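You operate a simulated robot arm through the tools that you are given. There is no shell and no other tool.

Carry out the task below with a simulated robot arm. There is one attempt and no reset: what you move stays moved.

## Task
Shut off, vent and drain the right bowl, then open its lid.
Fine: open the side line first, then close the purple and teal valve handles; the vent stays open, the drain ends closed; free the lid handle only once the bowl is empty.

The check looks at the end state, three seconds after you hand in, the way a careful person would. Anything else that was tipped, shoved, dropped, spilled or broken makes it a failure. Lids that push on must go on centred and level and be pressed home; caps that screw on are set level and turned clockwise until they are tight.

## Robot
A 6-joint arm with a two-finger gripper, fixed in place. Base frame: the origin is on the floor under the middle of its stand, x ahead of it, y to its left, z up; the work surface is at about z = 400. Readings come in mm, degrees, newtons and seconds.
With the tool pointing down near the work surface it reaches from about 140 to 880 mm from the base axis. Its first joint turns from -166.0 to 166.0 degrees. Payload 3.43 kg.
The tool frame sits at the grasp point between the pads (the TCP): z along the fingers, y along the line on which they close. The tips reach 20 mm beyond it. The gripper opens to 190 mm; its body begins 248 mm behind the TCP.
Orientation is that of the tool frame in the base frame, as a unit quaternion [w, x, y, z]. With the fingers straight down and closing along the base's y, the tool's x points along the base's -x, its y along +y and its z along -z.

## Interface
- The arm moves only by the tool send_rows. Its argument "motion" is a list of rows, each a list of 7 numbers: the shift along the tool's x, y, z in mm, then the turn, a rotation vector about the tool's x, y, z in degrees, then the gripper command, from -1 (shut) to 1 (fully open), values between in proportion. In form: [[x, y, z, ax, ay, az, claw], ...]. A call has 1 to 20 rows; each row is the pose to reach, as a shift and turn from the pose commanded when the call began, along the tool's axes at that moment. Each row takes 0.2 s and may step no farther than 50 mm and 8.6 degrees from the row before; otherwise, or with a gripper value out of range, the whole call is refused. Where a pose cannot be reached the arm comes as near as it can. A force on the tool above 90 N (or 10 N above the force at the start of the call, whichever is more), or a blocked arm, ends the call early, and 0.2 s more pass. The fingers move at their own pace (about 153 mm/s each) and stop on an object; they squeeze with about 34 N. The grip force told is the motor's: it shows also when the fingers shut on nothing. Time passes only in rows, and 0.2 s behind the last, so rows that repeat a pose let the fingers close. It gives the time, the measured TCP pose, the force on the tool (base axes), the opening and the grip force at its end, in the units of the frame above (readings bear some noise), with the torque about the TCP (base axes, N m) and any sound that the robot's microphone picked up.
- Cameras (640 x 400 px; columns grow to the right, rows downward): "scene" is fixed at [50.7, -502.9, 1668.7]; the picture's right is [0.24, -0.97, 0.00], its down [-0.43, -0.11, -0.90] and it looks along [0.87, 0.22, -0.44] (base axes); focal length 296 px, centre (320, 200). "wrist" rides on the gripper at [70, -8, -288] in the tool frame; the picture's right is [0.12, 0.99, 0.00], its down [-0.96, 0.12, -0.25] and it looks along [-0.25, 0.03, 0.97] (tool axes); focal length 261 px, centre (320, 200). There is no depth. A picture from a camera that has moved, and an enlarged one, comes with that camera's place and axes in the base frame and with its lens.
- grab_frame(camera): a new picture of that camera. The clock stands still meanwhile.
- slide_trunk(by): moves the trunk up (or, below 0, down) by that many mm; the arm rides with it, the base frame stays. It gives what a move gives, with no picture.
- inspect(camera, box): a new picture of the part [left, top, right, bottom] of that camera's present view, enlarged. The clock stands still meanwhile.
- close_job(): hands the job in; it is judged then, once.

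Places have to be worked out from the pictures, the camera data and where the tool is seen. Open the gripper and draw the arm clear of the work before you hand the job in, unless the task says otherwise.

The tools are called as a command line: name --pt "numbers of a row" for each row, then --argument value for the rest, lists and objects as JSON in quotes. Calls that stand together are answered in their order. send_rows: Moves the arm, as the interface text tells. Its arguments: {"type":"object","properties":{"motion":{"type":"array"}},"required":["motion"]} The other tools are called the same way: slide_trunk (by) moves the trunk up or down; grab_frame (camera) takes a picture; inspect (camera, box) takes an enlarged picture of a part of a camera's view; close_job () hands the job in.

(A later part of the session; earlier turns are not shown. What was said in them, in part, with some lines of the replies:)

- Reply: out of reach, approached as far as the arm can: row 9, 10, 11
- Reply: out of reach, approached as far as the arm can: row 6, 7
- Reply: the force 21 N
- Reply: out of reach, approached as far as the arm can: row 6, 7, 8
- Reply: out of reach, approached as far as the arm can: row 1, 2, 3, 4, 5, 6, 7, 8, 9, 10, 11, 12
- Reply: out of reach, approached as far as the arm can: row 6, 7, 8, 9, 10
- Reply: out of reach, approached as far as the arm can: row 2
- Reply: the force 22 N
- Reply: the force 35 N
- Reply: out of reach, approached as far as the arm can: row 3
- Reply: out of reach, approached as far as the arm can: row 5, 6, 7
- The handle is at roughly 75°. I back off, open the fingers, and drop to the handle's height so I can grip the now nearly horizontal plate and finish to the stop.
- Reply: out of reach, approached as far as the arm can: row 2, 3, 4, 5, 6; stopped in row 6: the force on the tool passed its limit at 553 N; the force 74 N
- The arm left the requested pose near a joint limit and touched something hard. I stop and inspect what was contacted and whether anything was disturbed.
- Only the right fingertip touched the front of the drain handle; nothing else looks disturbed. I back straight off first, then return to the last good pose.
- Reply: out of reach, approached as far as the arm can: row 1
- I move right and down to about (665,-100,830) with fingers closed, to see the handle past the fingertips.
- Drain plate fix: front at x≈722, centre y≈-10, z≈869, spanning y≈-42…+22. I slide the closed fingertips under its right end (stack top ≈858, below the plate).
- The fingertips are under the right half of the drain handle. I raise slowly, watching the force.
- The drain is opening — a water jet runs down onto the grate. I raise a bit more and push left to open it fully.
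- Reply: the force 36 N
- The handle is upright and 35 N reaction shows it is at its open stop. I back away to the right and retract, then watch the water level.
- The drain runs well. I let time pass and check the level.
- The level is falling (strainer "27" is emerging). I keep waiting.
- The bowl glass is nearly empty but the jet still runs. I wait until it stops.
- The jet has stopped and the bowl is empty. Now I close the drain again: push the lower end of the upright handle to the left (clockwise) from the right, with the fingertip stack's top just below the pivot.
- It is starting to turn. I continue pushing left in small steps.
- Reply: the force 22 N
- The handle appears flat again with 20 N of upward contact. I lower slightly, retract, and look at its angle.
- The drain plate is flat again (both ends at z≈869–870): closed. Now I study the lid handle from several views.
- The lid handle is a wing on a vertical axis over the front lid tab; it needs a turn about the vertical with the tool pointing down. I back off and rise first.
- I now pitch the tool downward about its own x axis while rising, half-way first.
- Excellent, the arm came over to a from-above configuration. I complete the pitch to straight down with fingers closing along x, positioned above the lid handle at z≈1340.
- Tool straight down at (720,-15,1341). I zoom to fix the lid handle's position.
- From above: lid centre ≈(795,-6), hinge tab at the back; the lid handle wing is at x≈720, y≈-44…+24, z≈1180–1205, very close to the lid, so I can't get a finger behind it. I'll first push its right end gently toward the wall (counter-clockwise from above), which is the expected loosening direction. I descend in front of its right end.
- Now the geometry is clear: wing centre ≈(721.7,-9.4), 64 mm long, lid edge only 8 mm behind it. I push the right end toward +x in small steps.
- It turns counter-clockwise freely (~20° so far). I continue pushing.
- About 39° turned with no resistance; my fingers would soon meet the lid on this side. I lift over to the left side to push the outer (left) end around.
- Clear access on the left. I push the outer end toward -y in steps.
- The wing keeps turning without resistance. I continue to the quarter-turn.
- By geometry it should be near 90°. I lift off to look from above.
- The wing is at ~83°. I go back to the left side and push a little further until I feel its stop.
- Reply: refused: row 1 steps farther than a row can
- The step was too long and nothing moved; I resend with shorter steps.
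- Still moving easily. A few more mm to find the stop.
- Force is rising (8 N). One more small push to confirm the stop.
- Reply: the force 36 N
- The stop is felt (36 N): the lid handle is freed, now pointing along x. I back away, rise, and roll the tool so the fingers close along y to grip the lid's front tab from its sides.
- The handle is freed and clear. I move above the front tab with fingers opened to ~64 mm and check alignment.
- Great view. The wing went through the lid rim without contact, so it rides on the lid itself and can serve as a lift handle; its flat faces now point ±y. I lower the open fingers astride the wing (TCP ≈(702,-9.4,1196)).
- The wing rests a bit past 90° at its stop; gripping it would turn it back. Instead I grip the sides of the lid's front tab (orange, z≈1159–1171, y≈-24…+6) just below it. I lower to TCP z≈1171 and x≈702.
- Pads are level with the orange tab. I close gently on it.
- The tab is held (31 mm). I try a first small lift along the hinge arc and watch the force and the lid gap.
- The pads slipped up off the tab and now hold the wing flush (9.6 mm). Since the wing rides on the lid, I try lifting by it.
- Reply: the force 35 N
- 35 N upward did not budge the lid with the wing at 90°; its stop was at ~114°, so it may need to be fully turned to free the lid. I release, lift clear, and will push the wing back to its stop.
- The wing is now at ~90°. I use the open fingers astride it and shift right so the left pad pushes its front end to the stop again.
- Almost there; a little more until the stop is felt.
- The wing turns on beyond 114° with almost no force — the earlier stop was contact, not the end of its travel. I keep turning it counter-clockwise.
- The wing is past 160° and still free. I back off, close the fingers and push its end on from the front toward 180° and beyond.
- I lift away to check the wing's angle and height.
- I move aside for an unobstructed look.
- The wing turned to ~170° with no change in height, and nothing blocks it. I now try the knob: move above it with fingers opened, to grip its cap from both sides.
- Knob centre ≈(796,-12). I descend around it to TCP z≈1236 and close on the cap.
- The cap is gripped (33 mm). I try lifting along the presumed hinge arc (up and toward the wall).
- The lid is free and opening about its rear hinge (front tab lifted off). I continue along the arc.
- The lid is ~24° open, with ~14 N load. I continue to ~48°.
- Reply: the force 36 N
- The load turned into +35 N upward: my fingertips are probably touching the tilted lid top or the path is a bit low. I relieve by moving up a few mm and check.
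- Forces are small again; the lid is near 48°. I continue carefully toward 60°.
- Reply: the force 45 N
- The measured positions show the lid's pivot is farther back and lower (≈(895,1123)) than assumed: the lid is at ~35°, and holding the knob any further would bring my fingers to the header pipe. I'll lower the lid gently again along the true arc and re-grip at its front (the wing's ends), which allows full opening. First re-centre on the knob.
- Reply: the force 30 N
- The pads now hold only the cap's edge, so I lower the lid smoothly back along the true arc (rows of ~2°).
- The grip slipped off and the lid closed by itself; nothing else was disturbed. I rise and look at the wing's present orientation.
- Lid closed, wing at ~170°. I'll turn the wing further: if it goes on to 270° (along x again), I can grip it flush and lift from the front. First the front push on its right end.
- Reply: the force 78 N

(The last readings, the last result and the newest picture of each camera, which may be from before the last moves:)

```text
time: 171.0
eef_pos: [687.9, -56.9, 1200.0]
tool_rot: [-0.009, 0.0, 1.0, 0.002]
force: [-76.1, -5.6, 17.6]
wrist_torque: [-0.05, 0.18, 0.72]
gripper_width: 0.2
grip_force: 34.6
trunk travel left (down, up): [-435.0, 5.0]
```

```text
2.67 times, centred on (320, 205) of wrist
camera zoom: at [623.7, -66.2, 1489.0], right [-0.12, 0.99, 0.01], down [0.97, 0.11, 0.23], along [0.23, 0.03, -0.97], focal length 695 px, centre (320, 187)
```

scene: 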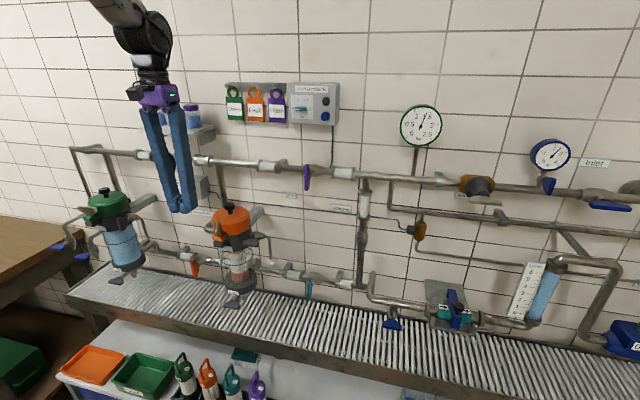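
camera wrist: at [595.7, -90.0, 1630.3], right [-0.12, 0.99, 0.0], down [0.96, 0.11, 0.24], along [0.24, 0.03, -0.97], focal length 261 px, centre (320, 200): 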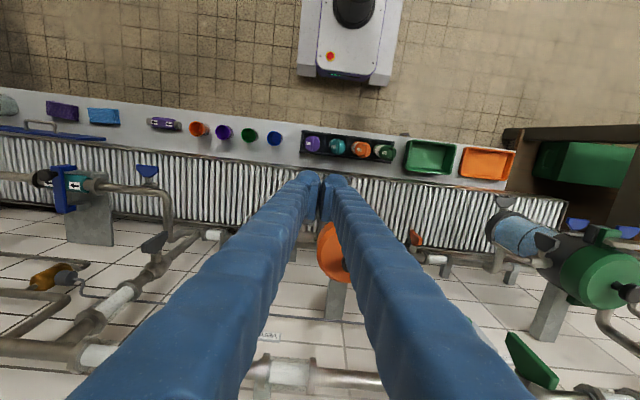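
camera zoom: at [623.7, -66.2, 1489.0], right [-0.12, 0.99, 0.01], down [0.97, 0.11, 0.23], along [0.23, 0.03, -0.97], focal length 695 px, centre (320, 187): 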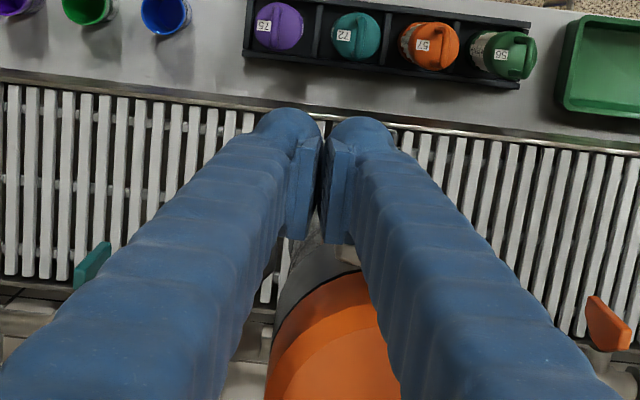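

A hard stop (76 N) at ~172°: the lid handle is fully freed. Since the lid pivots about ≈(895,1123), I can open it by pressing the closed fingertips against the front tab and moving up along the arc, then pushing it over. I back off and position in front of the tab.

send_rows --pt "15 0 0 0 0 0 -1" --pt "45 0 0 0 0 0 -1" --pt "52 25 10 0 0 0 -1" --pt "52 47 25 0 0 0 -1" --pt "52 47 39 0 0 0 -1" --pt "52 47 39 0 0 0 -1"

inspect --camera "scene" --box '[190, 170, 290, 250]'

inspect --camera "wrist" --box '[240, 130, 400, 280]'

```text
time: 172.4
eef_pos: [654.6, -9.1, 1158.8]
tool_rot: [-0.001, 0.0, 1.0, 0.001]
force: [0.5, -0.5, -0.3]
wrist_torque: [-0.01, -0.03, 0.05]
gripper_width: 0.0
grip_force: 34.6
trunk travel left (down, up): [-435.0, 5.0]
```

```text
5.00 times, centred on (240, 210) of scene
camera zoom: at [50.7, -502.9, 1668.7], right [0.24, -0.97, 0.0], down [-0.43, -0.11, -0.9], along [0.87, 0.22, -0.44], focal length 1478 px, centre (720, 150)
```

zoom: 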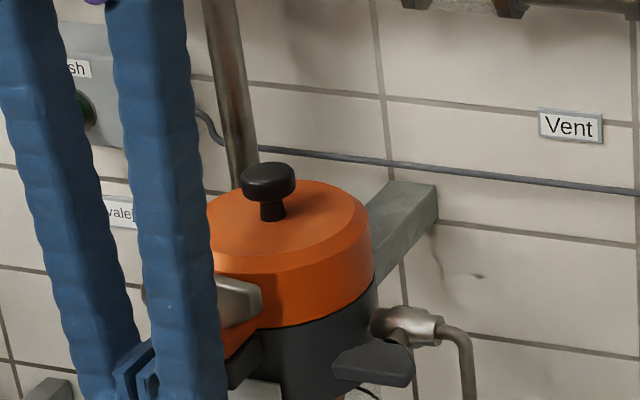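

```text
2.67 times, centred on (320, 205) of wrist
camera zoom: at [586.5, -18.9, 1446.5], right [-0.12, 0.99, 0.0], down [0.96, 0.11, 0.24], along [0.24, 0.03, -0.97], focal length 695 px, centre (320, 187)
```

zoom: 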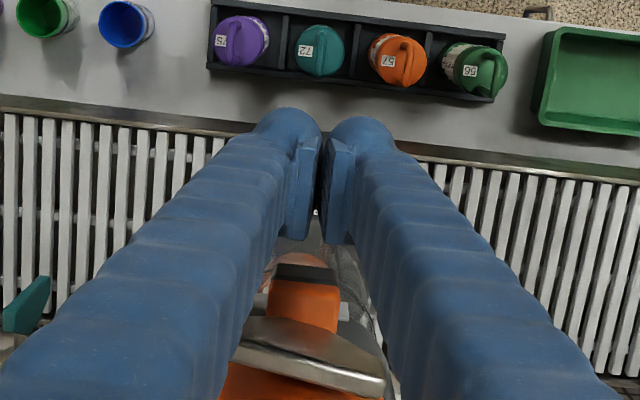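

The lower (grey) tab protrudes slightly further, so I'll press on the wing's front face instead (its stop transmits the push; lever arm is good). I rise to TCP z≈1189, shift to y≈+3 and press toward +x until ~35–40 N.

send_rows --pt "0 6 -15 0 0 0 -1" --pt "0 12 -30 0 0 0 -1" --pt "-15 12 -30 0 0 0 -1" --pt "-24 12 -30 0 0 0 -1" --pt "-28 12 -30 0 0 0 -1" --pt "-30 12 -30 0 0 0 -1" --pt "-30 12 -30 0 0 0 -1"

inspect --camera "wrist" --box '[240, 130, 400, 280]'

inspect --camera "scene" --box '[190, 170, 290, 250]'

```text
time: 174.0
eef_pos: [684.6, 1.9, 1189.4]
tool_rot: [-0.001, -0.001, 1.0, 0.0]
force: [0.2, 0.1, -1.4]
wrist_torque: [-0.01, -0.02, 0.04]
gripper_width: 0.0
grip_force: 34.3
trunk travel left (down, up): [-435.0, 5.0]
```

```text
2.67 times, centred on (320, 205) of wrist
camera zoom: at [616.5, -6.9, 1476.6], right [-0.12, 0.99, 0.0], down [0.96, 0.11, 0.24], along [0.24, 0.03, -0.97], focal length 695 px, centre (320, 187)
```

zoom: 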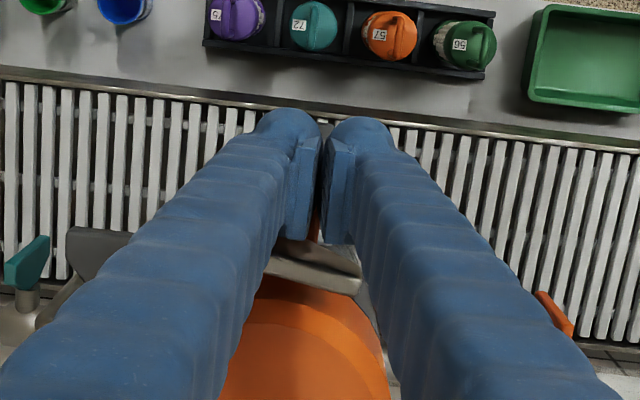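

```text
5.00 times, centred on (240, 210) of scene
camera zoom: at [50.7, -502.9, 1668.7], right [0.24, -0.97, 0.0], down [-0.43, -0.11, -0.9], along [0.87, 0.22, -0.44], focal length 1478 px, centre (720, 150)
```

zoom: 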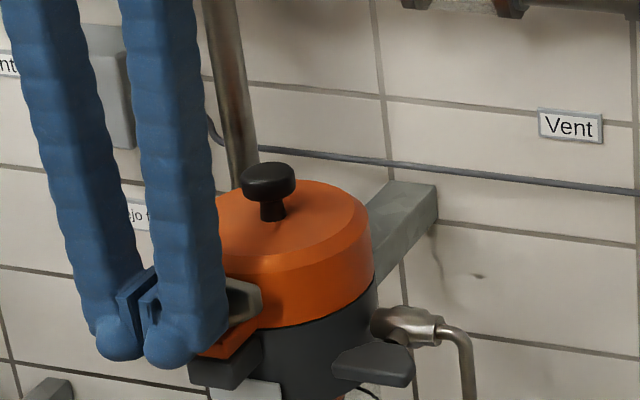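

No contact yet. I press forward in small steps until the force builds.

send_rows --pt "-2 0 0 0 0 0 -1" --pt "-4 0 0 0 0 0 -1" --pt "-5.5 0 0 0 0 0 -1" --pt "-5.5 0 0 0 0 0 -1"

```text
time: 175.0
eef_pos: [690.8, 2.9, 1189.5]
tool_rot: [-0.001, -0.001, 1.0, 0.0]
force: [1.4, -0.4, 0.3]
wrist_torque: [0.0, 0.0, 0.0]
gripper_width: 0.2
grip_force: 34.2
trunk travel left (down, up): [-435.0, 5.0]
```

send_rows --pt "-2 0 0 0 0 0 -1" --pt "-4 0 0 0 0 0 -1" --pt "-6 0 0 0 0 0 -1" --pt "-6 0 0 0 0 0 -1"

inspect --camera "wrist" --box '[240, 130, 400, 280]'

```text
time: 176.0
eef_pos: [692.4, 2.7, 1189.7]
tool_rot: [-0.003, 0.0, 1.0, 0.001]
force: [-16.4, -0.1, -0.1]
wrist_torque: [-0.02, 0.15, -0.24]
gripper_width: 0.0
grip_force: 33.8
trunk travel left (down, up): [-435.0, 5.0]
```

```text
2.67 times, centred on (320, 205) of wrist
camera zoom: at [624.7, -6.8, 1476.6], right [-0.12, 0.99, 0.0], down [0.96, 0.11, 0.24], along [0.24, 0.03, -0.97], focal length 695 px, centre (320, 187)
```

zoom: 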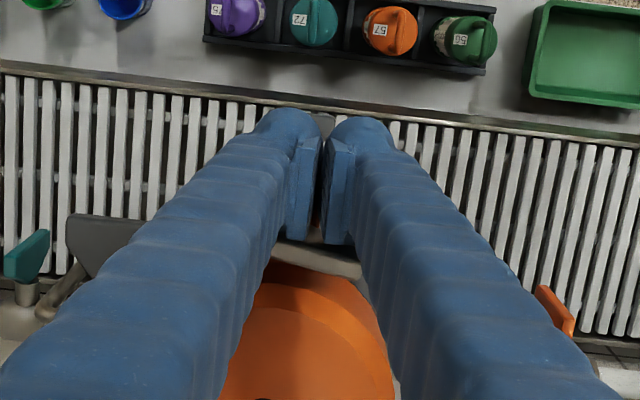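

Contact (16 N). I press to ~40 N and begin to move up along the arc.

send_rows --pt "-3 0 0 0 0 0 -1" --pt "-6 0 0 0 0 0 -1" --pt "-7.4 0 -3.5 0 0 0 -1" --pt "-8.8 0 -7.1 0 0 0 -1" --pt "-10.3 0 -10.6 0 0 0 -1" --pt "-11.8 0 -14 0 0 0 -1" --pt "-11.8 0 -14 0 0 0 -1"

inspect --camera "scene" --box '[190, 170, 290, 250]'

inspect --camera "wrist" --box '[240, 130, 400, 280]'

```text
time: 177.6
eef_pos: [698.6, 2.7, 1205.6]
tool_rot: [-0.004, 0.0, 1.0, 0.001]
force: [-50.8, 1.3, 13.9]
wrist_torque: [-0.16, 0.19, -0.67]
gripper_width: 0.1
grip_force: 34.5
trunk travel left (down, up): [-435.0, 5.0]
```

```text
5.00 times, centred on (240, 210) of scene
camera zoom: at [50.7, -502.9, 1668.7], right [0.24, -0.97, 0.0], down [-0.43, -0.11, -0.9], along [0.87, 0.22, -0.44], focal length 1478 px, centre (720, 150)
```

zoom: 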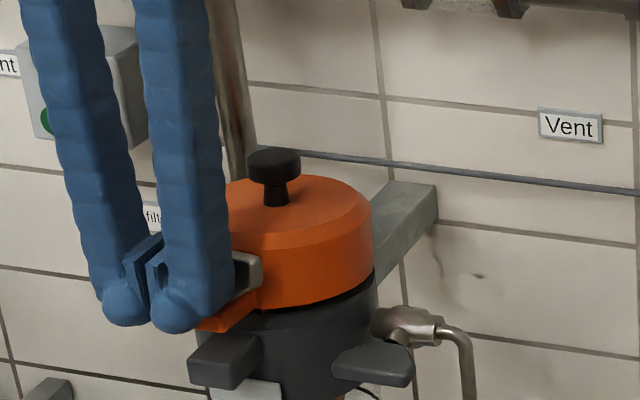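

```text
2.67 times, centred on (320, 205) of wrist
camera zoom: at [630.2, -6.6, 1493.5], right [-0.12, 0.99, 0.0], down [0.96, 0.11, 0.24], along [0.24, 0.03, -0.97], focal length 695 px, centre (320, 187)
```

zoom: 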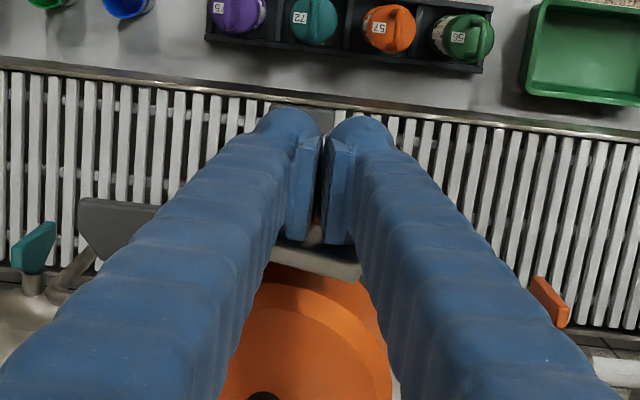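

It works: the lid is cracking open (~5°). I continue up the arc with slightly less pressing.

send_rows --pt "-2.5 0 -7.5 0 0 0 -1" --pt "-5.3 0 -14.6 0 0 0 -1" --pt "-8.3 0 -21.4 0 0 0 -1" --pt "-11.5 0 -28 0 0 0 -1" --pt "-15 0 -34.5 0 0 0 -1" --pt "-18.7 0 -41 0 0 0 -1" --pt "-18.7 0 -41 0 0 0 -1"

inspect --camera "scene" --box '[190, 170, 290, 250]'

inspect --camera "wrist" --box '[240, 130, 400, 280]'

```text
time: 179.2
eef_pos: [717.7, 2.9, 1248.9]
tool_rot: [-0.004, 0.0, 1.0, 0.001]
force: [-50.9, 5.3, 28.8]
wrist_torque: [-0.28, 0.35, -0.53]
gripper_width: 0.0
grip_force: 34.2
trunk travel left (down, up): [-435.0, 5.0]
```

```text
5.00 times, centred on (240, 210) of scene
camera zoom: at [50.7, -502.9, 1668.7], right [0.24, -0.97, 0.0], down [-0.43, -0.11, -0.9], along [0.87, 0.22, -0.44], focal length 1478 px, centre (720, 150)
```

zoom: 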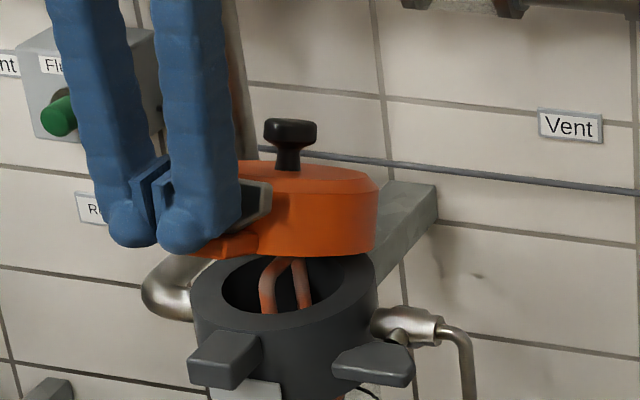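

```text
2.67 times, centred on (320, 205) of wrist
camera zoom: at [648.7, -6.1, 1535.8], right [-0.12, 0.99, 0.0], down [0.96, 0.11, 0.24], along [0.24, 0.03, -0.97], focal length 695 px, centre (320, 187)
```

zoom: 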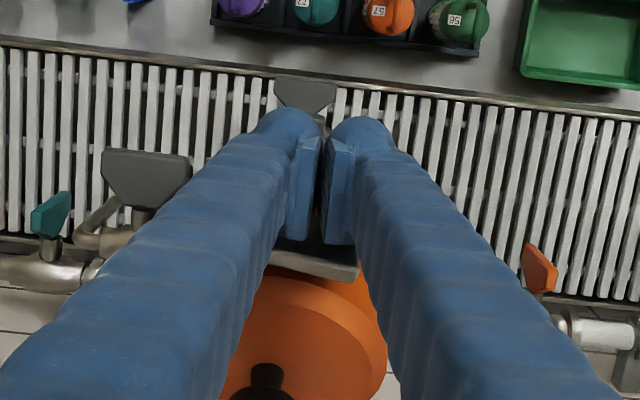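

The lid is ~17° open and holding steadily on my fingers. I continue, rising a bit faster.

send_rows --pt "-4.1 0 -6.9 0 0 0 -1" --pt "-8.4 0 -13.8 0 0 0 -1" --pt "-13 0 -20.4 0 0 0 -1" --pt "-17.7 0 -27 0 0 0 -1" --pt "-22.7 0 -32.7 0 0 0 -1" --pt "-27.7 0 -38.4 0 0 0 -1" --pt "-27.7 0 -38.4 0 0 0 -1"

inspect --camera "scene" --box '[190, 150, 290, 230]'

inspect --camera "wrist" --box '[240, 130, 400, 280]'

```text
time: 180.8
eef_pos: [750.0, 3.5, 1284.9]
tool_rot: [0.0, 0.0, 1.0, 0.001]
force: [-29.1, 4.2, 33.0]
wrist_torque: [-0.25, 0.11, -0.38]
gripper_width: 0.0
grip_force: 34.7
trunk travel left (down, up): [-435.0, 5.0]
```

```text
5.00 times, centred on (240, 190) of scene
camera zoom: at [50.7, -502.9, 1668.7], right [0.24, -0.97, 0.0], down [-0.43, -0.11, -0.9], along [0.87, 0.22, -0.44], focal length 1478 px, centre (720, 250)
```

zoom: 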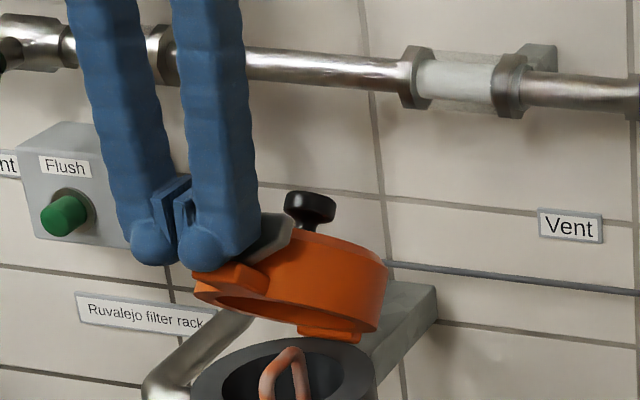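

```text
2.67 times, centred on (320, 205) of wrist
camera zoom: at [679.7, -6.3, 1573.3], right [-0.12, 0.99, 0.0], down [0.96, 0.11, 0.25], along [0.25, 0.03, -0.97], focal length 695 px, centre (320, 187)
```

zoom: 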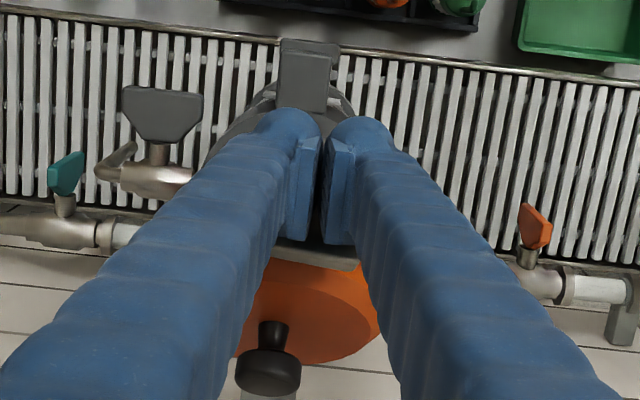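

~35° now; my fingertips sit in the notch between wing and tab and press down too much (+33 N). I rise a few mm to unload that, then continue.

send_rows --pt "-1 0 -4 0 0 0 -1" --pt "-3 0 -8 0 0 0 -1" --pt "-6 0 -12 0 0 0 -1" --pt "-10 0 -16 0 0 0 -1" --pt "-10 0 -16 0 0 0 -1"

inspect --camera "scene" --box '[190, 140, 290, 220]'

```text
time: 182.0
eef_pos: [764.8, 3.0, 1298.0]
tool_rot: [0.0, 0.0, 1.0, 0.001]
force: [-4.8, 0.9, 5.2]
wrist_torque: [-0.04, 0.0, -0.04]
gripper_width: 0.1
grip_force: 34.1
trunk travel left (down, up): [-435.0, 5.0]
```

```text
5.00 times, centred on (240, 180) of scene
camera zoom: at [50.7, -502.9, 1668.7], right [0.24, -0.97, 0.0], down [-0.43, -0.11, -0.9], along [0.87, 0.22, -0.44], focal length 1478 px, centre (720, 300)
```

zoom: 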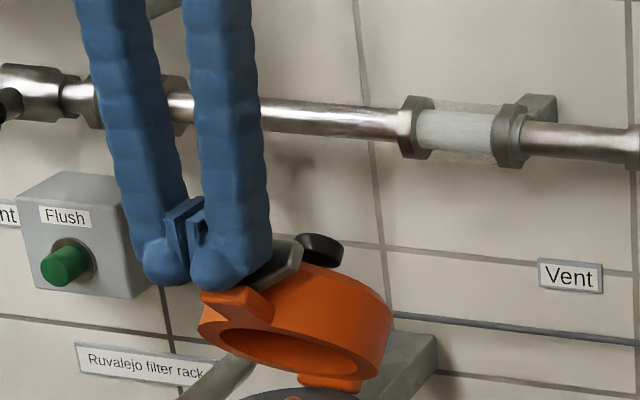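

Now ~45–50° with small forces. I continue pushing it over toward the wall.

send_rows --pt "-6 0 -4 0 0 0 -1" --pt "-12 0 -7.5 0 0 0 -1" --pt "-18 0 -10.5 0 0 0 -1" --pt "-24 0 -13 0 0 0 -1" --pt "-30 0 -15 0 0 0 -1" --pt "-30 0 -15 0 0 0 -1"

inspect --camera "scene" --box '[190, 140, 290, 220]'

inspect --camera "wrist" --box '[240, 130, 400, 280]'

```text
time: 183.4
eef_pos: [793.2, 2.0, 1314.4]
tool_rot: [-0.001, 0.0, 1.0, 0.001]
force: [-6.3, 0.5, 11.6]
wrist_torque: [-0.14, 0.05, -0.07]
gripper_width: 0.0
grip_force: 34.4
trunk travel left (down, up): [-435.0, 5.0]
```

```text
5.00 times, centred on (240, 180) of scene
camera zoom: at [50.7, -502.9, 1668.7], right [0.24, -0.97, 0.0], down [-0.43, -0.11, -0.9], along [0.87, 0.22, -0.44], focal length 1478 px, centre (720, 300)
```

zoom: 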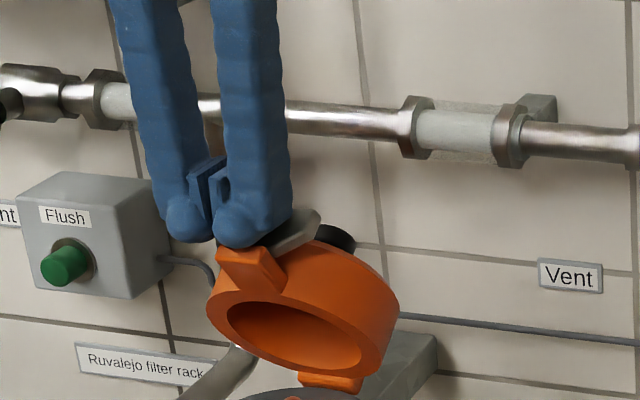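

```text
2.67 times, centred on (320, 205) of wrist
camera zoom: at [724.8, -7.0, 1601.7], right [-0.12, 0.99, 0.0], down [0.96, 0.11, 0.25], along [0.24, 0.03, -0.97], focal length 695 px, centre (320, 187)
```

zoom: 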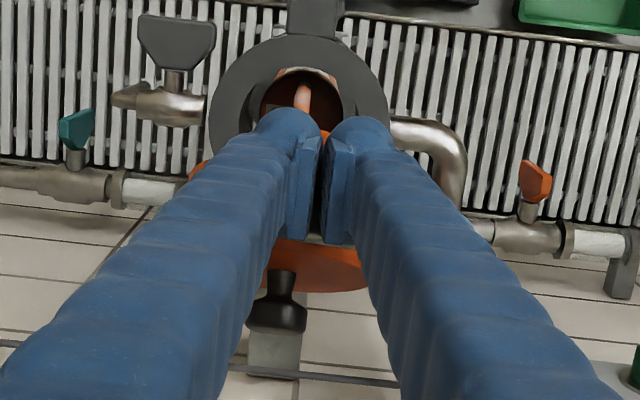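

About 55–60°. A bit more to pass the balance point.

send_rows --pt "-6 0 -3 0 0 0 -1" --pt "-12 0 -5.5 0 0 0 -1" --pt "-18 0 -7.5 0 0 0 -1" --pt "-24 0 -9 0 0 0 -1" --pt "-24 0 -9 0 0 0 -1"

inspect --camera "scene" --box '[190, 140, 290, 220]'

inspect --camera "wrist" --box '[240, 130, 400, 280]'

```text
time: 184.6
eef_pos: [818.6, 1.3, 1322.6]
tool_rot: [-0.001, 0.0, 1.0, 0.001]
force: [-4.8, -0.3, 12.2]
wrist_torque: [-0.17, 0.15, -0.08]
gripper_width: 0.0
grip_force: 34.2
trunk travel left (down, up): [-435.0, 5.0]
```

```text
5.00 times, centred on (240, 180) of scene
camera zoom: at [50.7, -502.9, 1668.7], right [0.24, -0.97, 0.0], down [-0.43, -0.11, -0.9], along [0.87, 0.22, -0.44], focal length 1478 px, centre (720, 300)
```

zoom: 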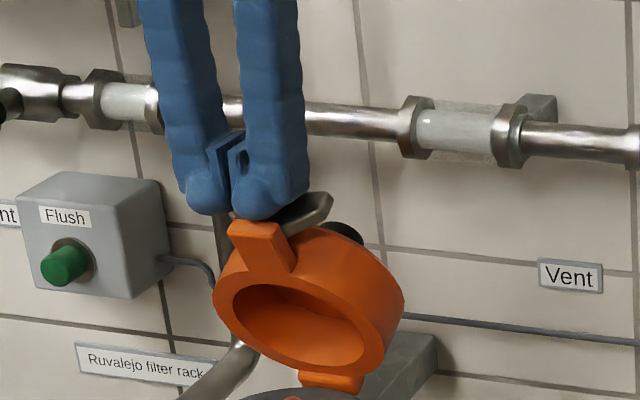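

```text
2.67 times, centred on (320, 205) of wrist
camera zoom: at [748.6, -7.1, 1610.2], right [-0.12, 0.99, 0.0], down [0.96, 0.11, 0.25], along [0.24, 0.03, -0.97], focal length 695 px, centre (320, 187)
```

zoom: 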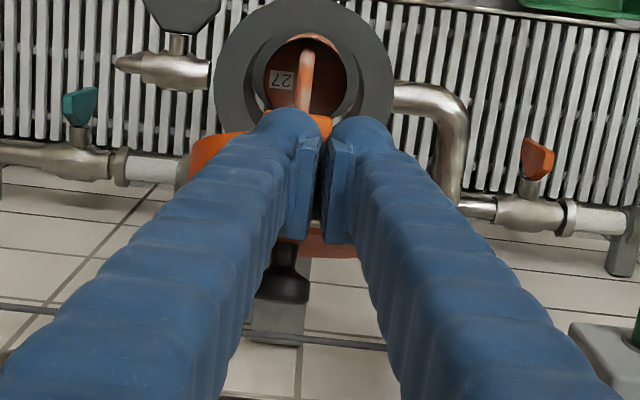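

Around 65–70° now. I continue a little further toward its resting position.

send_rows --pt "-6 0 -2.5 0 0 0 -1" --pt "-12 0 -4.5 0 0 0 -1" --pt "-18 0 -6 0 0 0 -1" --pt "-24 0 -7 0 0 0 -1" --pt "-24 0 -7 0 0 0 -1"

inspect --camera "scene" --box '[190, 140, 290, 220]'

inspect --camera "wrist" --box '[240, 130, 400, 280]'

```text
time: 185.8
eef_pos: [842.7, 3.2, 1329.5]
tool_rot: [-0.002, 0.001, 1.0, 0.0]
force: [-0.3, 0.5, -1.0]
wrist_torque: [-0.01, -0.03, 0.03]
gripper_width: 0.0
grip_force: 34.5
trunk travel left (down, up): [-435.0, 5.0]
```

```text
5.00 times, centred on (240, 180) of scene
camera zoom: at [50.7, -502.9, 1668.7], right [0.24, -0.97, 0.0], down [-0.43, -0.11, -0.9], along [0.87, 0.22, -0.44], focal length 1478 px, centre (720, 300)
```

zoom: 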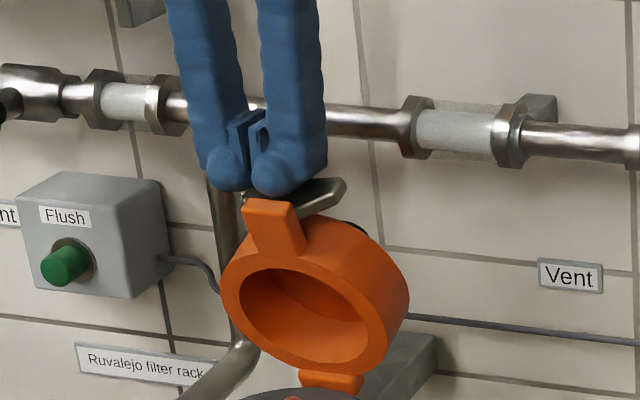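

```text
2.67 times, centred on (320, 205) of wrist
camera zoom: at [774.5, -7.1, 1616.1], right [-0.12, 0.99, 0.0], down [0.96, 0.11, 0.24], along [0.24, 0.03, -0.97], focal length 695 px, centre (320, 187)
```

zoom: 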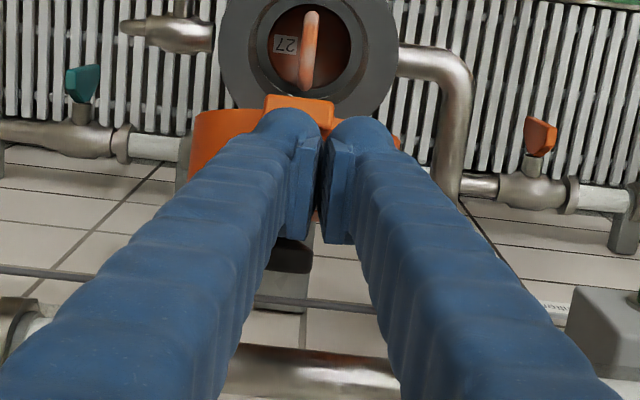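

Zero contact force: the lid stands by itself (past balance). I nudge a bit further to be sure it rests fully open.

send_rows --pt "-5 0 -1 0 0 0 -1" --pt "-10 0 -2 0 0 0 -1" --pt "-15 0 -2 0 0 0 -1" --pt "-15 0 -2 0 0 0 -1"

inspect --camera "scene" --box '[190, 140, 290, 220]'

inspect --camera "wrist" --box '[240, 130, 400, 280]'

```text
time: 186.8
eef_pos: [857.8, 2.0, 1330.1]
tool_rot: [-0.002, 0.0, 1.0, 0.001]
force: [0.4, -0.2, -0.1]
wrist_torque: [0.02, -0.02, -0.03]
gripper_width: 0.3
grip_force: 34.0
trunk travel left (down, up): [-435.0, 5.0]
```

```text
5.00 times, centred on (240, 180) of scene
camera zoom: at [50.7, -502.9, 1668.7], right [0.24, -0.97, 0.0], down [-0.43, -0.11, -0.9], along [0.87, 0.22, -0.44], focal length 1478 px, centre (720, 300)
```

zoom: 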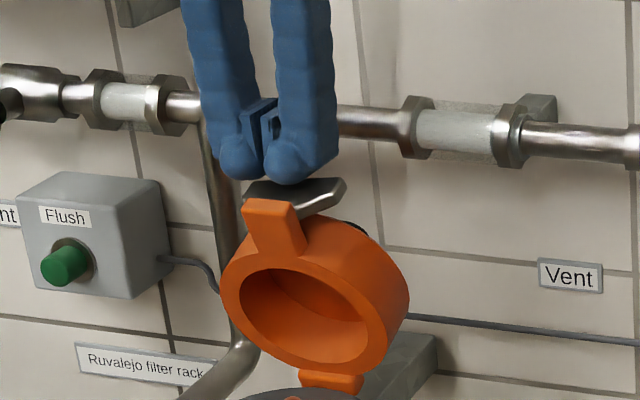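

```text
2.67 times, centred on (320, 205) of wrist
camera zoom: at [789.2, -7.6, 1618.4], right [-0.12, 0.99, 0.0], down [0.96, 0.11, 0.24], along [0.24, 0.03, -0.97], focal length 695 px, centre (320, 187)
```

zoom: 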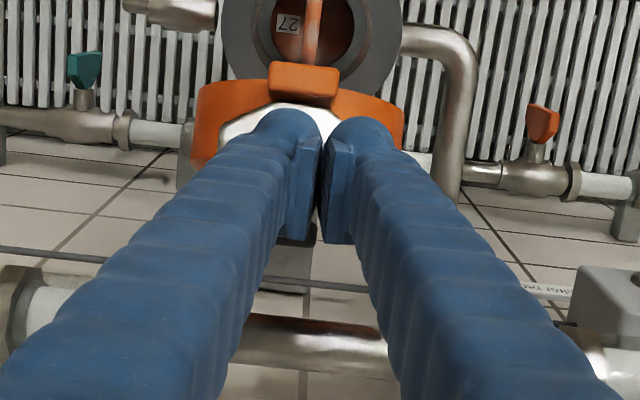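

The lid stays put on its own. I raise the arm away and check the lid after a pause.

send_rows --pt "0 0 -30 0 0 0 -1" --pt "10 0 -60 0 0 0 -1" --pt "40 0 -80 0 0 0 -1" --pt "80 0 -80 0 0 0 -1" --pt "120 0 -80 0 0 0 -1" --pt "160 0 -80 0 0 0 -1" --pt "200 0 -80 0 0 0 -1" --pt "200 0 -80 0 0 0 -1" --pt "200 0 -80 0 0 0 -1" --pt "200 0 -80 0 0 0 -1" --pt "200 0 -80 0 0 0 -1" --pt "200 0 -80 0 0 0 -1"

grab_frame --camera "scene"

inspect --camera "scene" --box '[190, 140, 290, 240]'

grab_frame --camera "wrist"

```text
time: 189.4
eef_pos: [659.3, 2.8, 1411.2]
tool_rot: [-0.003, 0.0, 1.0, 0.0]
force: [1.0, -0.9, -0.1]
wrist_torque: [-0.02, 0.02, -0.01]
gripper_width: 0.0
grip_force: 34.3
trunk travel left (down, up): [-435.0, 5.0]
```

```text
taken
```

scene: 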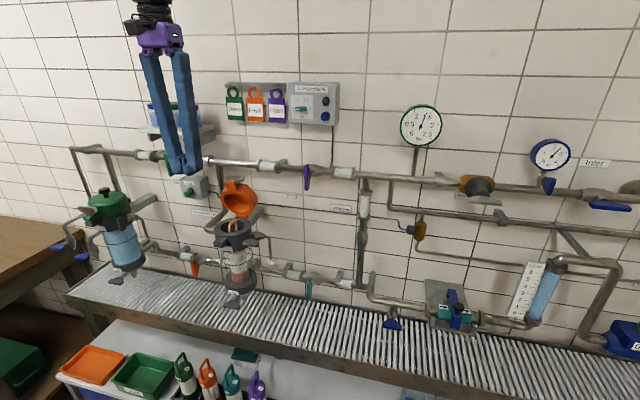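

```text
4.00 times, centred on (240, 190) of scene
camera zoom: at [50.7, -502.9, 1668.7], right [0.24, -0.97, 0.0], down [-0.43, -0.11, -0.9], along [0.87, 0.22, -0.44], focal length 1182 px, centre (640, 240)
```

zoom: 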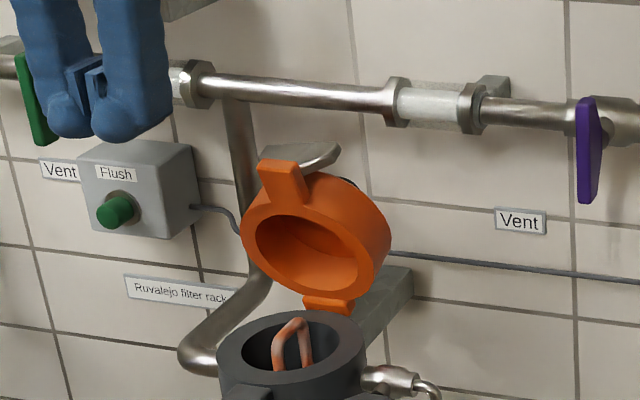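

```text
taken
camera wrist: at [589.3, -6.8, 1699.4], right [-0.12, 0.99, 0.0], down [0.96, 0.11, 0.24], along [0.24, 0.03, -0.97], focal length 261 px, centre (320, 200)
```

wrist: 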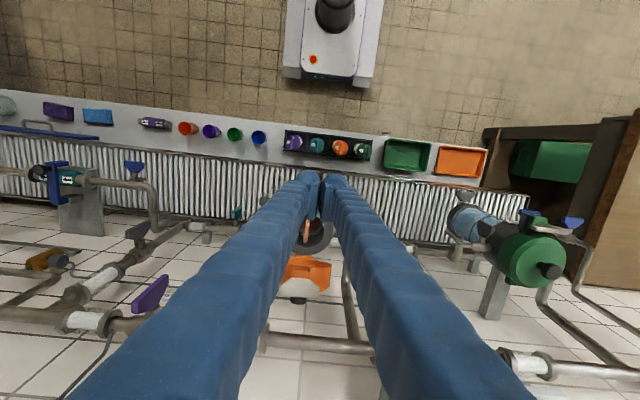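

The lid is open about 70° and stays. To be safe I'll push it gently further from the front at its rim to see whether it has more travel before its stop.

send_rows --pt "-30 -6 20 0 0 0 -1" --pt "-60 -12 50 0 0 0 -1" --pt "-80 -13 90 0 0 0 -1" --pt "-80 -13 131 0 0 0 -1" --pt "-100 -13 131 0 0 0 -1" --pt "-120 -13 131 0 0 0 -1" --pt "-130 -13 131 0 0 0 -1" --pt "-130 -13 131 0 0 0 -1"

inspect --camera "scene" --box '[190, 140, 290, 240]'

inspect --camera "wrist" --box '[220, 100, 420, 300]'

```text
time: 191.2
eef_pos: [787.5, -10.0, 1280.1]
tool_rot: [-0.002, 0.0, 1.0, 0.0]
force: [1.0, 0.0, 0.7]
wrist_torque: [-0.01, -0.01, -0.01]
gripper_width: 0.2
grip_force: 34.3
trunk travel left (down, up): [-435.0, 5.0]
```

```text
4.00 times, centred on (240, 190) of scene
camera zoom: at [50.7, -502.9, 1668.7], right [0.24, -0.97, 0.0], down [-0.43, -0.11, -0.9], along [0.87, 0.22, -0.44], focal length 1182 px, centre (640, 240)
```

zoom: 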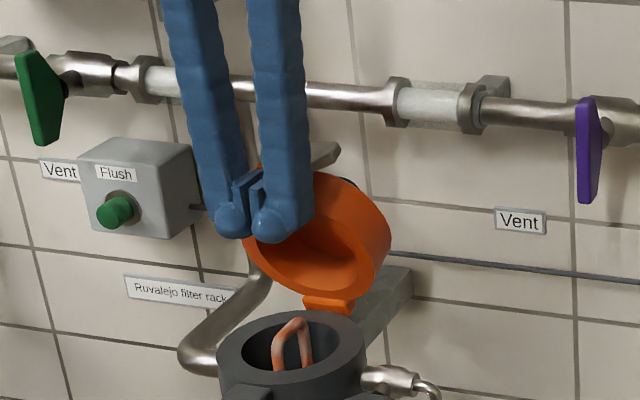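

```text
2.00 times, centred on (320, 200) of wrist
camera zoom: at [719.6, -19.6, 1567.6], right [-0.12, 0.99, 0.0], down [0.96, 0.11, 0.24], along [0.24, 0.03, -0.97], focal length 521 px, centre (320, 200)
```

zoom: 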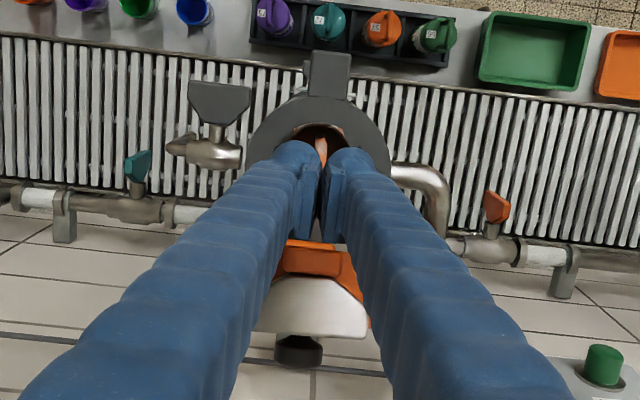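

Just in front of the lid's rim. I push gently toward +x in small steps, watching the force.

send_rows --pt "-5 0 0 0 0 0 -1" --pt "-10 0 0 0 0 0 -1" --pt "-15 0 0 0 0 0 -1" --pt "-20 0 0 0 0 0 -1" --pt "-20 0 0 0 0 0 -1"

inspect --camera "scene" --box '[190, 140, 290, 240]'

```text
time: 192.4
eef_pos: [808.5, -9.1, 1280.0]
tool_rot: [-0.002, 0.0, 1.0, 0.0]
force: [-0.2, -0.2, -0.8]
wrist_torque: [0.0, -0.01, -0.01]
gripper_width: 0.0
grip_force: 34.1
trunk travel left (down, up): [-435.0, 5.0]
```

```text
4.00 times, centred on (240, 190) of scene
camera zoom: at [50.7, -502.9, 1668.7], right [0.24, -0.97, 0.0], down [-0.43, -0.11, -0.9], along [0.87, 0.22, -0.44], focal length 1182 px, centre (640, 240)
```

zoom: 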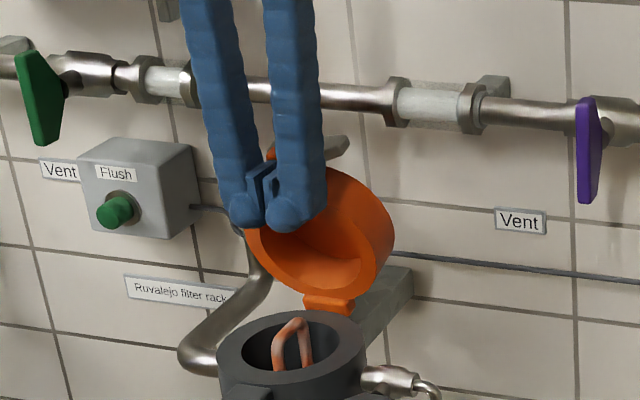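

send_rows --pt "-5 0 0 0 0 0 -1" --pt "-10 0 0 0 0 0 -1" --pt "-15 0 0 0 0 0 -1" --pt "-20 0 0 0 0 0 -1" --pt "-20 0 0 0 0 0 -1"

inspect --camera "scene" --box '[190, 140, 290, 240]'

inspect --camera "wrist" --box '[220, 100, 420, 300]'

```text
time: 193.6
eef_pos: [828.0, -9.3, 1279.5]
tool_rot: [-0.002, 0.001, 1.0, 0.001]
force: [-0.2, -0.7, 0.0]
wrist_torque: [0.01, -0.02, -0.01]
gripper_width: 0.2
grip_force: 34.3
trunk travel left (down, up): [-435.0, 5.0]
```

```text
4.00 times, centred on (240, 190) of scene
camera zoom: at [50.7, -502.9, 1668.7], right [0.24, -0.97, 0.0], down [-0.43, -0.11, -0.9], along [0.87, 0.22, -0.44], focal length 1182 px, centre (640, 240)
```

zoom: 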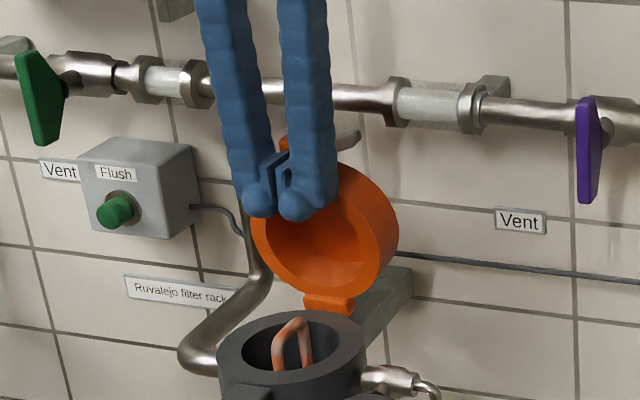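

```text
2.00 times, centred on (320, 200) of wrist
camera zoom: at [759.2, -19.6, 1567.6], right [-0.12, 0.99, 0.0], down [0.96, 0.11, 0.24], along [0.24, 0.03, -0.97], focal length 521 px, centre (320, 200)
```

zoom: 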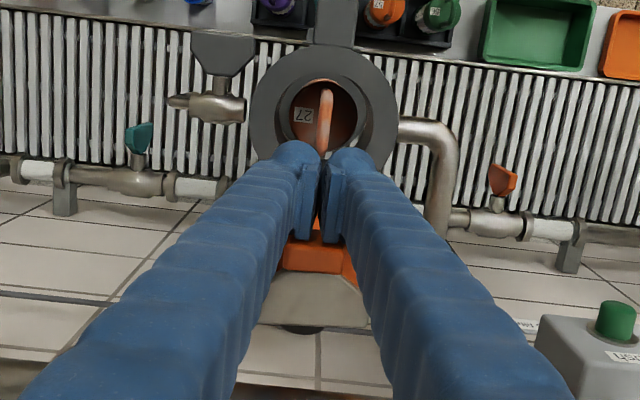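

The lid moves further with almost no force. I continue until I feel its stop.

send_rows --pt "-5 0 0 0 0 0 -1" --pt "-10 0 0 0 0 0 -1" --pt "-15 0 0 0 0 0 -1" --pt "-20 0 0 0 0 0 -1" --pt "-20 0 0 0 0 0 -1"

inspect --camera "scene" --box '[190, 140, 290, 240]'

```text
time: 194.8
eef_pos: [847.4, -10.1, 1279.3]
tool_rot: [-0.002, 0.0, 1.0, 0.0]
force: [-0.2, -0.8, -0.3]
wrist_torque: [-0.01, -0.01, -0.04]
gripper_width: 0.0
grip_force: 34.1
trunk travel left (down, up): [-435.0, 5.0]
```

```text
4.00 times, centred on (240, 190) of scene
camera zoom: at [50.7, -502.9, 1668.7], right [0.24, -0.97, 0.0], down [-0.43, -0.11, -0.9], along [0.87, 0.22, -0.44], focal length 1182 px, centre (640, 240)
```

zoom: 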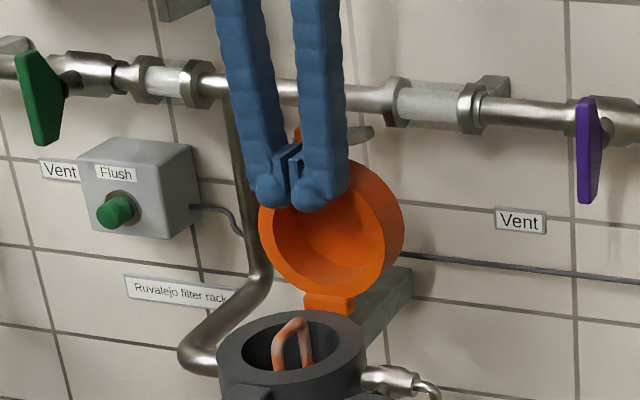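

About 90° now. A final small push so it leans past vertical.

send_rows --pt "-5 0 0 0 0 0 -1" --pt "-10 0 0 0 0 0 -1" --pt "-15 0 0 0 0 0 -1" --pt "-15 0 0 0 0 0 -1"

inspect --camera "scene" --box '[190, 140, 290, 240]'

```text
time: 195.8
eef_pos: [863.7, -10.8, 1279.2]
tool_rot: [-0.002, 0.0, 1.0, 0.001]
force: [-0.2, 0.8, 0.5]
wrist_torque: [-0.02, -0.04, 0.03]
gripper_width: 0.0
grip_force: 34.8
trunk travel left (down, up): [-435.0, 5.0]
```

```text
4.00 times, centred on (240, 190) of scene
camera zoom: at [50.7, -502.9, 1668.7], right [0.24, -0.97, 0.0], down [-0.43, -0.11, -0.9], along [0.87, 0.22, -0.44], focal length 1182 px, centre (640, 240)
```

zoom: 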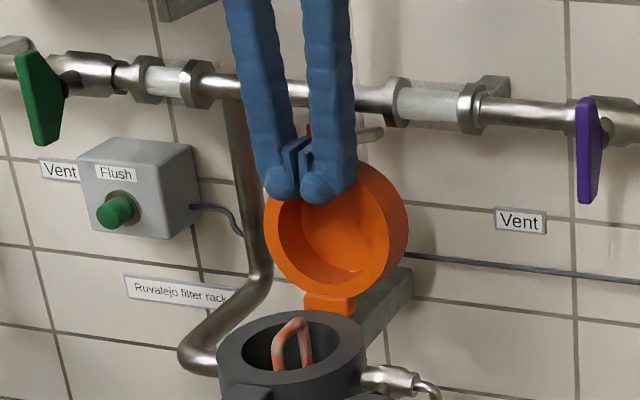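

The lid is now past vertical. I withdraw backward, then up, and check that it stays, opening the gripper when clear.

send_rows --pt "20 0 0 0 0 0 -1" --pt "60 0 0 0 0 0 -1" --pt "105 0 -5 0 0 0 -1" --pt "130 0 -40 0 0 0 -1" --pt "160 0 -75 0 0 0 -1" --pt "200 0 -100 0 0 0 -1" --pt "240 0 -110 0 0 0 -0.5" --pt "265 -20 -130 0 0 0 0" --pt "265 -60 -140 0 0 0 0" --pt "265 -100 -150 0 0 0 0" --pt "265 -100 -150 0 0 0 0" --pt "265 -100 -150 0 0 0 0" --pt "265 -100 -150 0 0 0 0" --pt "265 -100 -150 0 0 0 0"

grab_frame --camera "scene"

grab_frame --camera "wrist"

inspect --camera "scene" --box '[190, 150, 290, 250]'

inspect --camera "scene" --box '[190, 230, 340, 320]'

```text
time: 198.8
eef_pos: [599.3, -111.0, 1428.6]
tool_rot: [-0.001, 0.0, 1.0, 0.0]
force: [0.5, 0.7, 0.2]
wrist_torque: [-0.03, -0.01, 0.0]
gripper_width: 95.1
grip_force: 0.0
trunk travel left (down, up): [-435.0, 5.0]
```

```text
taken
```

scene: 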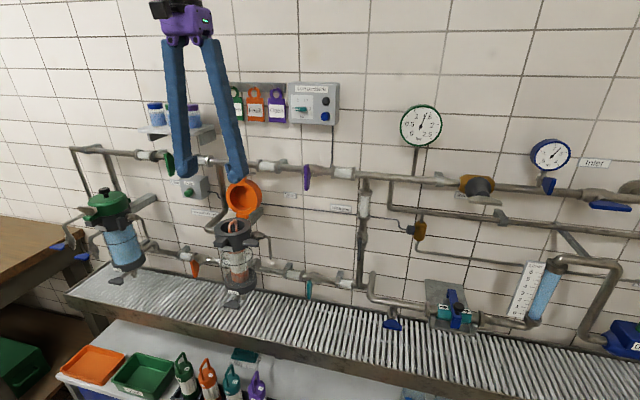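

```text
taken
camera wrist: at [529.0, -120.6, 1717.7], right [-0.12, 0.99, 0.0], down [0.96, 0.11, 0.24], along [0.24, 0.03, -0.97], focal length 261 px, centre (320, 200)
```

wrist: 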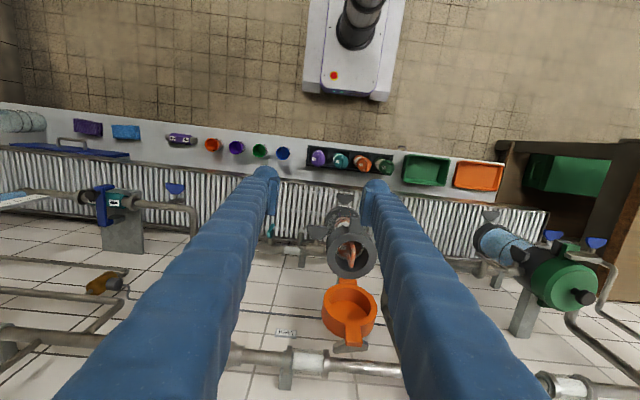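

```text
4.00 times, centred on (240, 200) of scene
camera zoom: at [50.7, -502.9, 1668.7], right [0.24, -0.97, 0.0], down [-0.43, -0.11, -0.9], along [0.87, 0.22, -0.44], focal length 1182 px, centre (640, 200)
```

zoom: 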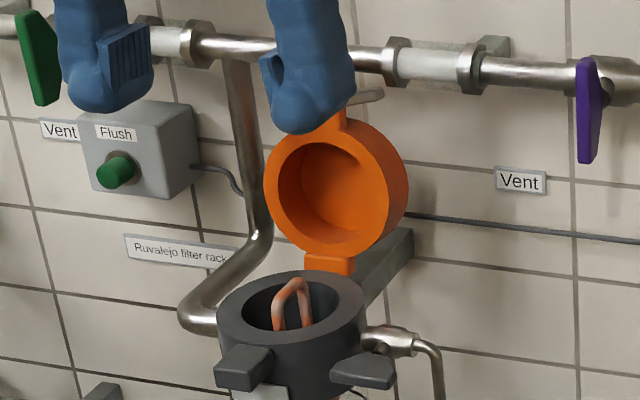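

```text
4.27 times, centred on (265, 275) of scene
camera zoom: at [50.7, -502.9, 1668.7], right [0.24, -0.97, 0.0], down [-0.43, -0.11, -0.9], along [0.87, 0.22, -0.44], focal length 1261 px, centre (555, -120)
```

zoom: 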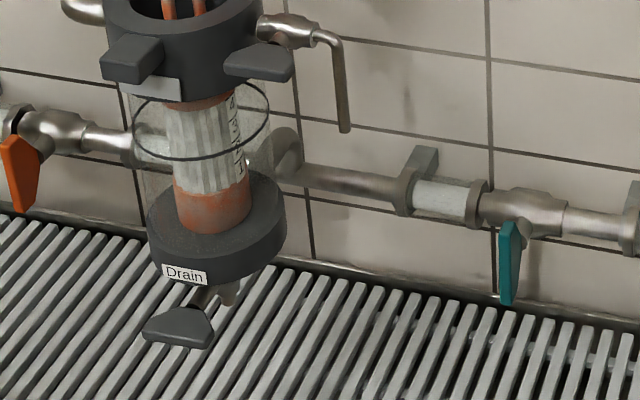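

All states look right: lid open past vertical, vent in line (open), drain across (closed), purple and teal across (closed). I check the side line and the shelf, and retract the arm to its starting area with the gripper open.

send_rows --pt "10 -30 -25 0 0 0 0.3" --pt "20 -60 -50 0 0 0 0.6" --pt "30 -90 -75 0 0 0 1" --pt "40 -120 -100 0 0 0 1" --pt "47 -138 -117 0 0 0 1" --pt "47 -138 -117 0 0 0 1" --pt "47 -138 -117 0 0 0 1"

grab_frame --camera "scene"

inspect --camera "scene" --box '[320, 220, 400, 290]'

inspect --camera "scene" --box '[190, 150, 340, 250]'

inspect --camera "scene" --box '[200, 260, 280, 310]'

inspect --camera "scene" --box '[50, 310, 280, 400]'

```text
time: 200.4
eef_pos: [551.6, -249.1, 1548.2]
tool_rot: [-0.002, 0.0, 1.0, 0.001]
force: [-0.6, -0.3, 0.3]
wrist_torque: [-0.02, -0.02, 0.01]
gripper_width: 190.2
grip_force: 0.1
trunk travel left (down, up): [-435.0, 5.0]
```

```text
taken
```

scene: 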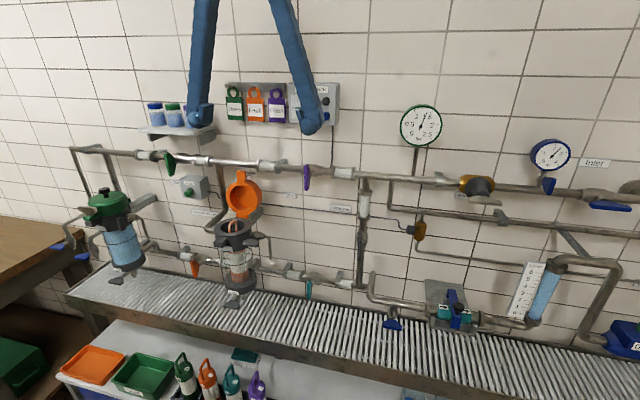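

```text
5.71 times, centred on (360, 255) of scene
camera zoom: at [50.7, -502.9, 1668.7], right [0.24, -0.97, 0.0], down [-0.43, -0.11, -0.9], along [0.87, 0.22, -0.44], focal length 1689 px, centre (91, -114)
```

zoom: 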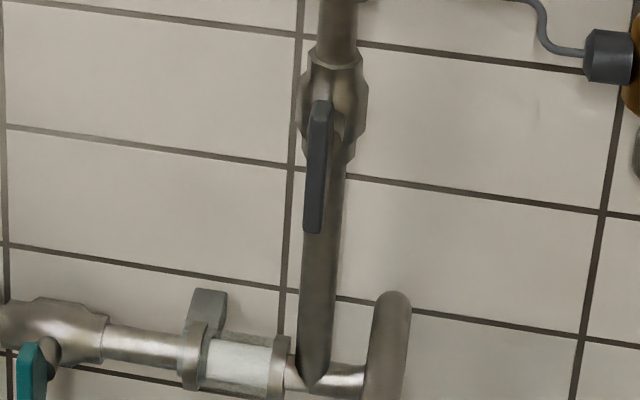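

```text
4.00 times, centred on (265, 200) of scene
camera zoom: at [50.7, -502.9, 1668.7], right [0.24, -0.97, 0.0], down [-0.43, -0.11, -0.9], along [0.87, 0.22, -0.44], focal length 1182 px, centre (540, 200)
```

zoom: 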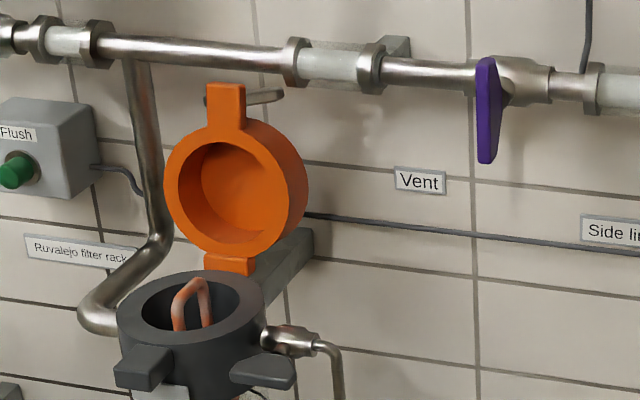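

```text
8.00 times, centred on (240, 285) of scene
camera zoom: at [50.7, -502.9, 1668.7], right [0.24, -0.97, 0.0], down [-0.43, -0.11, -0.9], along [0.87, 0.22, -0.44], focal length 2364 px, centre (960, -480)
```

zoom: 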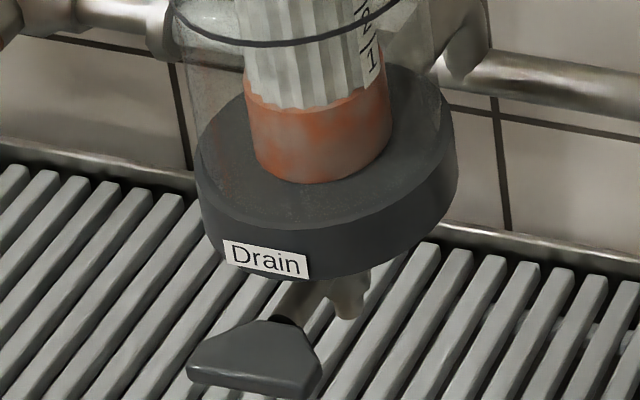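

```text
2.78 times, centred on (165, 355) of scene
camera zoom: at [50.7, -502.9, 1668.7], right [0.24, -0.97, 0.0], down [-0.43, -0.11, -0.9], along [0.87, 0.22, -0.44], focal length 822 px, centre (751, -231)
```

zoom: 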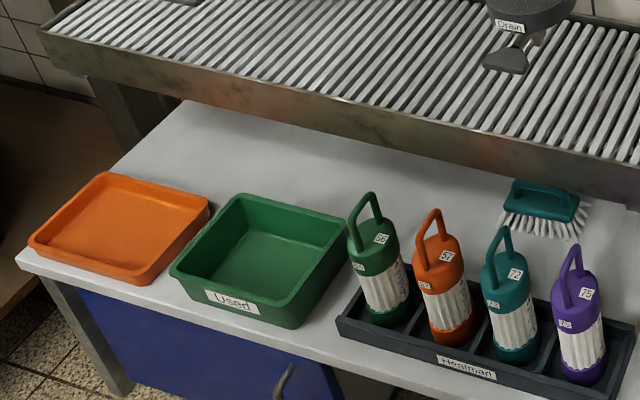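

The side line is open and purple and teal are closed. The vent is open, and the drain is closed exactly as at the start. The bowl is empty, the lid handle freed and the lid standing open. Nothing else has been disturbed, and the arm is clear with the gripper open, so I hand in the job.

close_job

```text
The job is handed in.
```

The right bowl is shut off, vented and drained, and its lid is open. The job is handed in. I checked the end state by camera just before handing in.

| Item | End state |
|---|---|
| Side line | Open; this was turned first |
| Purple and teal valves | Closed, each turned to its stop |
| Vent | Open, against its stop |
| Drain | Opened until the flow stopped, then closed again; the handle lies flat as it did at the start |
| Lid handle | Freed only after the bowl was empty; it needed about a 170° turn to release the lid |
| Lid | Open past vertical and staying there on its own |

Two things went wrong along the way:

- **Drain handle knocked:** while I was testing a move near the drain, a fingertip struck the drain handle with a brief 553 N peak. The handle still turned and sealed normally afterwards.
- **Lid fell shut once:** my first grip on the lid knob slipped at roughly 30° open and the lid dropped closed. I then opened it by pushing from the front.

Nothing on the shelf or elsewhere looked moved, and the arm is back at its starting position with the gripper open.
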